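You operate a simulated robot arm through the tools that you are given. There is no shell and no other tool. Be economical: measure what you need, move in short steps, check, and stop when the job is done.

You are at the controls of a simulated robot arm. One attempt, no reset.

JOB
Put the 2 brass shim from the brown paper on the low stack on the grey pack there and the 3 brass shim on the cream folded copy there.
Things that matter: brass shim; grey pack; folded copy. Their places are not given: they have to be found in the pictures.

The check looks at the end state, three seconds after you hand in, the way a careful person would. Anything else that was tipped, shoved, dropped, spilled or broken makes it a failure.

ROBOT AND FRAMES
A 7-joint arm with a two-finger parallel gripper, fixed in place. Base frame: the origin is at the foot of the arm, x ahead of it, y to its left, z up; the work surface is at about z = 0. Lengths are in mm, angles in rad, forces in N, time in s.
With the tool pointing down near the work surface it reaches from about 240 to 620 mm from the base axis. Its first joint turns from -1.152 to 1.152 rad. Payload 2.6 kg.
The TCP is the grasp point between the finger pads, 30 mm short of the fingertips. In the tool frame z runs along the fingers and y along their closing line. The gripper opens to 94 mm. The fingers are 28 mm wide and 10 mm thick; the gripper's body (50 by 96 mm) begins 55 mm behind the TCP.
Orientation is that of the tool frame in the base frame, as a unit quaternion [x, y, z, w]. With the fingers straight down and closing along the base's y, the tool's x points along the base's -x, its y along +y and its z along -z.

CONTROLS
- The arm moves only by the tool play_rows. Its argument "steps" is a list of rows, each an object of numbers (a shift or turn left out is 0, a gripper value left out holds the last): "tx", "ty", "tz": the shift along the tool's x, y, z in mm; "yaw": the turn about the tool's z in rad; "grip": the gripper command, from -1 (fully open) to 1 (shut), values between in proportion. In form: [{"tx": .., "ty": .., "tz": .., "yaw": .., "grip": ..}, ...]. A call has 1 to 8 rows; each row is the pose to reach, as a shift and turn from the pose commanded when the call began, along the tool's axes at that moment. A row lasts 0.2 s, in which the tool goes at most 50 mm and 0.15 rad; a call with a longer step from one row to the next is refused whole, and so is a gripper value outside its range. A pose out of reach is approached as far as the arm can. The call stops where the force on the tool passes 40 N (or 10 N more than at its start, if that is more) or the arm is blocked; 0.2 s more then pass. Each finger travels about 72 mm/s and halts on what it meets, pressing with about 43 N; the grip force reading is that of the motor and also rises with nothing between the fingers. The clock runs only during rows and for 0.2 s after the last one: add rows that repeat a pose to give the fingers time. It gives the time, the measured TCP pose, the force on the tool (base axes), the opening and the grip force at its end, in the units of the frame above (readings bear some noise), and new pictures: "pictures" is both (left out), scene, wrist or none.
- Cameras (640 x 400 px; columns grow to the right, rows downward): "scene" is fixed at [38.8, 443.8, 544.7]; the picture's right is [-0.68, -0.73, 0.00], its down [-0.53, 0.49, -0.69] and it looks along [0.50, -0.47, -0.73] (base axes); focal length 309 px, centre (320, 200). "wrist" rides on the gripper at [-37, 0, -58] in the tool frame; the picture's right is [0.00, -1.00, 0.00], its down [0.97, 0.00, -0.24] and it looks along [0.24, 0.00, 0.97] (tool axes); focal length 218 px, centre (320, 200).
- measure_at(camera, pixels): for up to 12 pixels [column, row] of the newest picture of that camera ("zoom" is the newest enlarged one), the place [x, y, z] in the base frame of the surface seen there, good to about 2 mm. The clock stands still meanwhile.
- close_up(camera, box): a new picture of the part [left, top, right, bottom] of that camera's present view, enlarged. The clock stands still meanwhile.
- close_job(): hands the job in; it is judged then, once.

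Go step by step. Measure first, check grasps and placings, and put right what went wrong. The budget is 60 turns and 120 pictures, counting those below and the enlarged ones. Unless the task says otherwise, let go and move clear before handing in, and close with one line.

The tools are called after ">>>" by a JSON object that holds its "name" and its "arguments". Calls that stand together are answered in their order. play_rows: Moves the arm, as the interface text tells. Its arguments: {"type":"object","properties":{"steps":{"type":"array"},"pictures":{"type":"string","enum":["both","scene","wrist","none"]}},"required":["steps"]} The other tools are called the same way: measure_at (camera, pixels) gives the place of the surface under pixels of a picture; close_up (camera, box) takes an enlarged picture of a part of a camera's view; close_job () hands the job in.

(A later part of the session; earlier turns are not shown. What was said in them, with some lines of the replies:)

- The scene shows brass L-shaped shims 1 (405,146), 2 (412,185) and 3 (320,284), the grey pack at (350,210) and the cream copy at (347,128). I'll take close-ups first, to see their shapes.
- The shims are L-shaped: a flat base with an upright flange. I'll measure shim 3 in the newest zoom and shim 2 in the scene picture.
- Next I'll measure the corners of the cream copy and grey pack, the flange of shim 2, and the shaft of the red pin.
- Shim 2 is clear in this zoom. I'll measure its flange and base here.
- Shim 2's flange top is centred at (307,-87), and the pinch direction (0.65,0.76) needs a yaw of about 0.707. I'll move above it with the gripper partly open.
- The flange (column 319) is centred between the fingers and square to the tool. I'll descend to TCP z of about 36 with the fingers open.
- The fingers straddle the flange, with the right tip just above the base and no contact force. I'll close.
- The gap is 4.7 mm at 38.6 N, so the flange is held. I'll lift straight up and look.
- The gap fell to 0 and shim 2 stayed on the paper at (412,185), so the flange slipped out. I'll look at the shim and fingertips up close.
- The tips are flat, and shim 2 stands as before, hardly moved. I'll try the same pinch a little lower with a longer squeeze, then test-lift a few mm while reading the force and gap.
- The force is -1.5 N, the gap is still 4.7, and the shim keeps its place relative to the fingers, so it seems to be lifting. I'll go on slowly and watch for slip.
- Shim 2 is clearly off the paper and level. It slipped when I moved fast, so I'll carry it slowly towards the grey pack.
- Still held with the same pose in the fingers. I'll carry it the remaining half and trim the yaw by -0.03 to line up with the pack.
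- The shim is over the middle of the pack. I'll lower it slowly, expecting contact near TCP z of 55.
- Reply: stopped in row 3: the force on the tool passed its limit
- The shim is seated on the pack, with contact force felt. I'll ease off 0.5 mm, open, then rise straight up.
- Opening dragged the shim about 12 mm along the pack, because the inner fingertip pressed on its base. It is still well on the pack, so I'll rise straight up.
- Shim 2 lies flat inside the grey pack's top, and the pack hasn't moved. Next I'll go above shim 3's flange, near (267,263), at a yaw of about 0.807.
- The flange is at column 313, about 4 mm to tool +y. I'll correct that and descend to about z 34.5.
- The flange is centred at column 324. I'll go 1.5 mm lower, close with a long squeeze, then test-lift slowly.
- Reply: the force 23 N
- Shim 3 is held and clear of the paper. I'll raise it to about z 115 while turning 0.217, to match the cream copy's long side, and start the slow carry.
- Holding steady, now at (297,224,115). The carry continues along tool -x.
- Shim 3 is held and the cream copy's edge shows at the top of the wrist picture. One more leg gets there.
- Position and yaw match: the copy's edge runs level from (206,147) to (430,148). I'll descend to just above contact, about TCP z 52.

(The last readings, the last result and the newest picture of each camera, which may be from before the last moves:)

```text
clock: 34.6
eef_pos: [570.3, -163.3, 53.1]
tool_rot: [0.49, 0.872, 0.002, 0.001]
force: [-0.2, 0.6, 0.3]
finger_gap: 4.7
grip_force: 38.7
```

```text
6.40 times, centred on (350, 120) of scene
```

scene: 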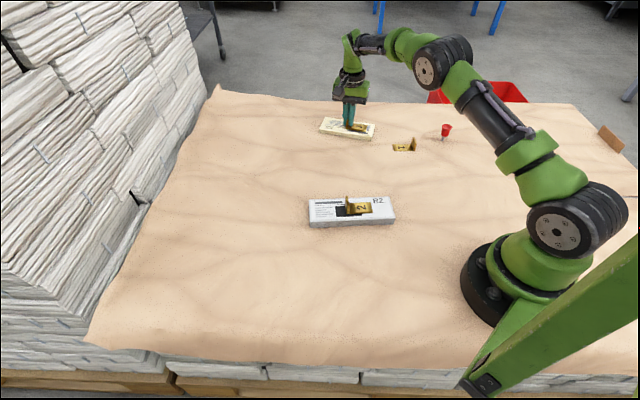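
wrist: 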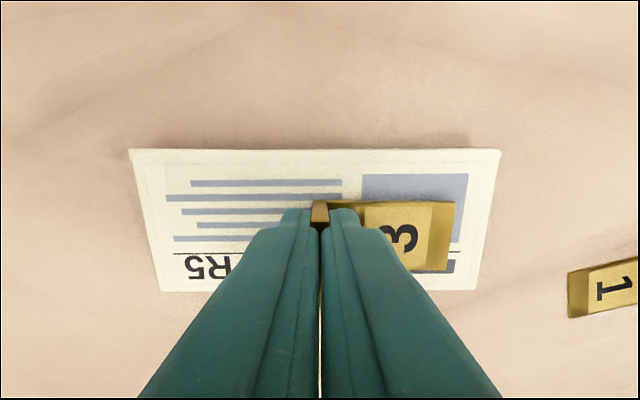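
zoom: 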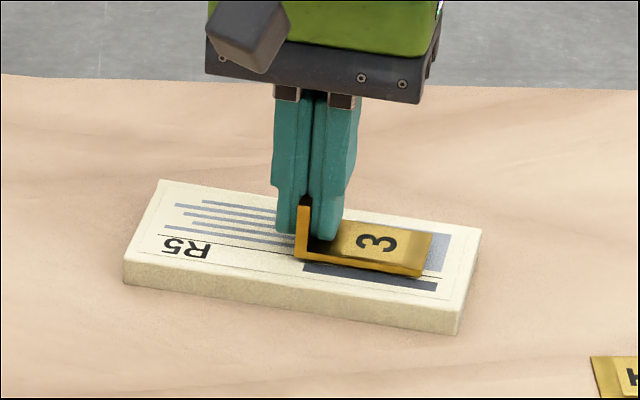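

The shim is a few mm above the copy and inside its outline. I'll shift 6 mm further from the near end for margin and lower in small steps until contact.

>>> {"name": "play_rows", "arguments": {"steps": [{"ty": 3}, {"ty": 6}, {"ty": 6, "tz": 1}, {"ty": 6, "tz": 2}, {"ty": 6, "tz": 2.8}, {"ty": 6, "tz": 2.8}], "pictures": "none"}}

>>> {"name": "play_rows", "arguments": {"steps": [{"tz": 0.5}, {"tz": 0.8}, {"tz": 0.8}], "pictures": "none"}}

```text
clock: 36.0
eef_pos: [576.7, -159.4, 49.8]
tool_rot: [0.491, 0.871, 0.001, 0.0]
force: [-0.2, -0.1, 0.6]
finger_gap: 5.0
grip_force: 39.4
```

```text
clock: 36.8
eef_pos: [576.2, -160.2, 50.5]
tool_rot: [0.49, 0.872, 0.001, 0.001]
force: [-0.9, -1.5, 5.2]
finger_gap: 4.9
grip_force: 38.7
```

Contact is felt at 5 N. I'll crack the fingers open only slightly, rise 4 mm so the tip leaves the base, then open further.

>>> {"name": "play_rows", "arguments": {"steps": [{"grip": 0.83}, {"grip": 0.83}, {"tz": -1, "grip": 0.83}, {"tz": -2.5}, {"tz": -4}, {"tz": -5, "grip": 0.7}, {"tz": -6, "grip": 0.6}, {"tz": -8, "grip": 0.6}]}}

>>> {"name": "close_up", "arguments": {"camera": "scene", "box": [300, 90, 400, 150]}}

```text
clock: 38.6
eef_pos: [575.5, -160.0, 57.7]
tool_rot: [0.49, 0.872, 0.001, 0.001]
force: [-0.9, 0.5, 1.1]
finger_gap: 19.0
grip_force: 0.0
```

scene: 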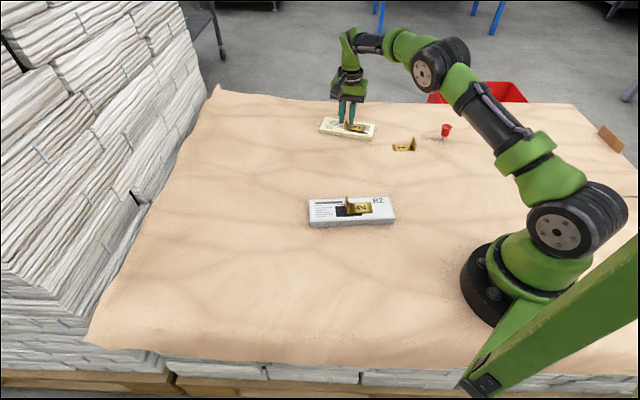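
wrist: 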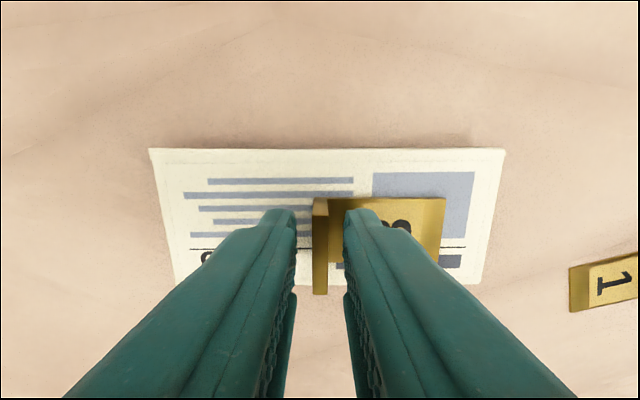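

```text
6.40 times, centred on (350, 120) of scene
```

zoom: 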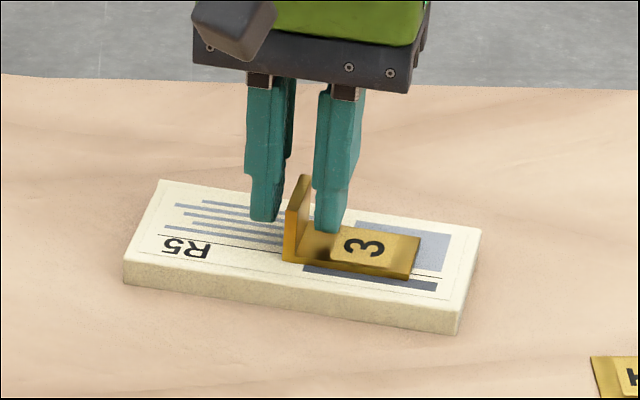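

Shim 3 stayed put on the copy and the fingers are free of it. I'll rise clear and check.

>>> {"name": "play_rows", "arguments": {"steps": [{"tz": -8}, {"tz": -20}, {"tz": -40}, {"tz": -70}, {"tz": -100}, {"tz": -130}, {"tz": -130}]}}

>>> {"name": "close_up", "arguments": {"camera": "scene", "box": [300, 100, 420, 230]}}

>>> {"name": "close_up", "arguments": {"camera": "scene", "box": [310, 105, 390, 150]}}

```text
clock: 40.2
eef_pos: [574.9, -158.9, 187.4]
tool_rot: [0.49, 0.872, 0.001, 0.002]
force: [0.3, 0.1, 0.2]
finger_gap: 18.6
grip_force: 0.1
```

scene: 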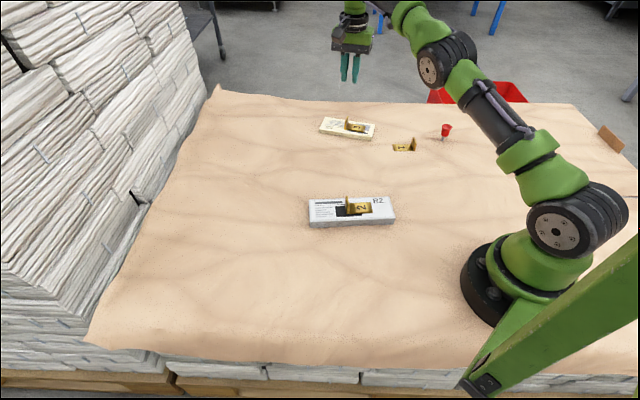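
wrist: 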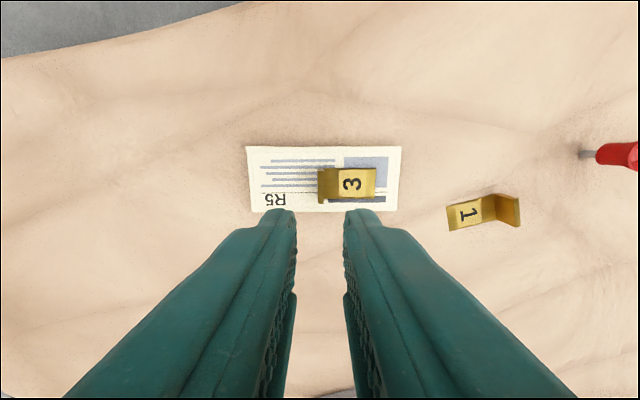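

```text
3.08 times, centred on (360, 165) of scene
```

zoom: 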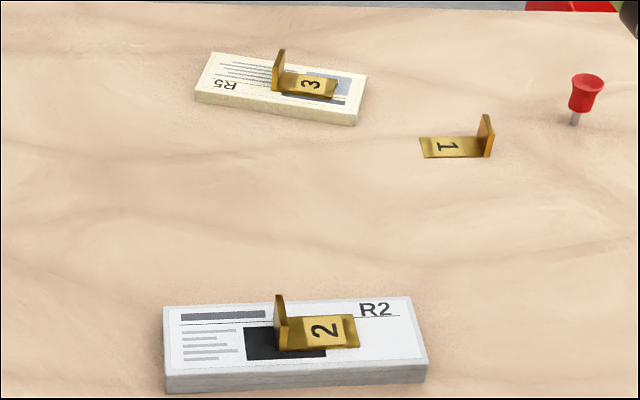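

```text
8.00 times, centred on (350, 128) of scene
```

zoom: 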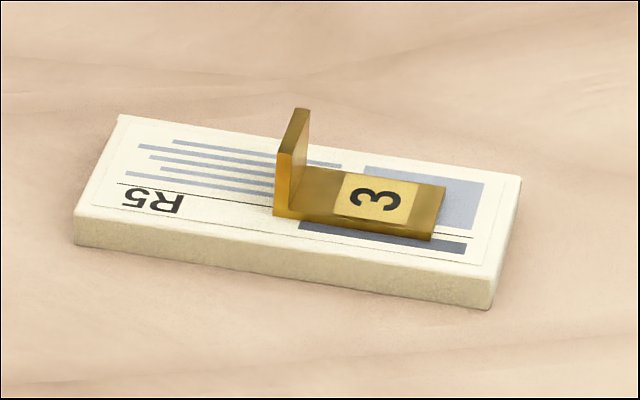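

Both shims lie flat and well inside their targets, shim 1 and the pin are untouched, and the arm is clear, so I'm handing in.

>>> {"name": "close_job", "arguments": {}}

```text
The job is handed in.
```

The 2 brass shim is on the grey pack and the 3 brass shim is on the cream folded copy; both lie flat, nothing else was moved, and the job is handed in.
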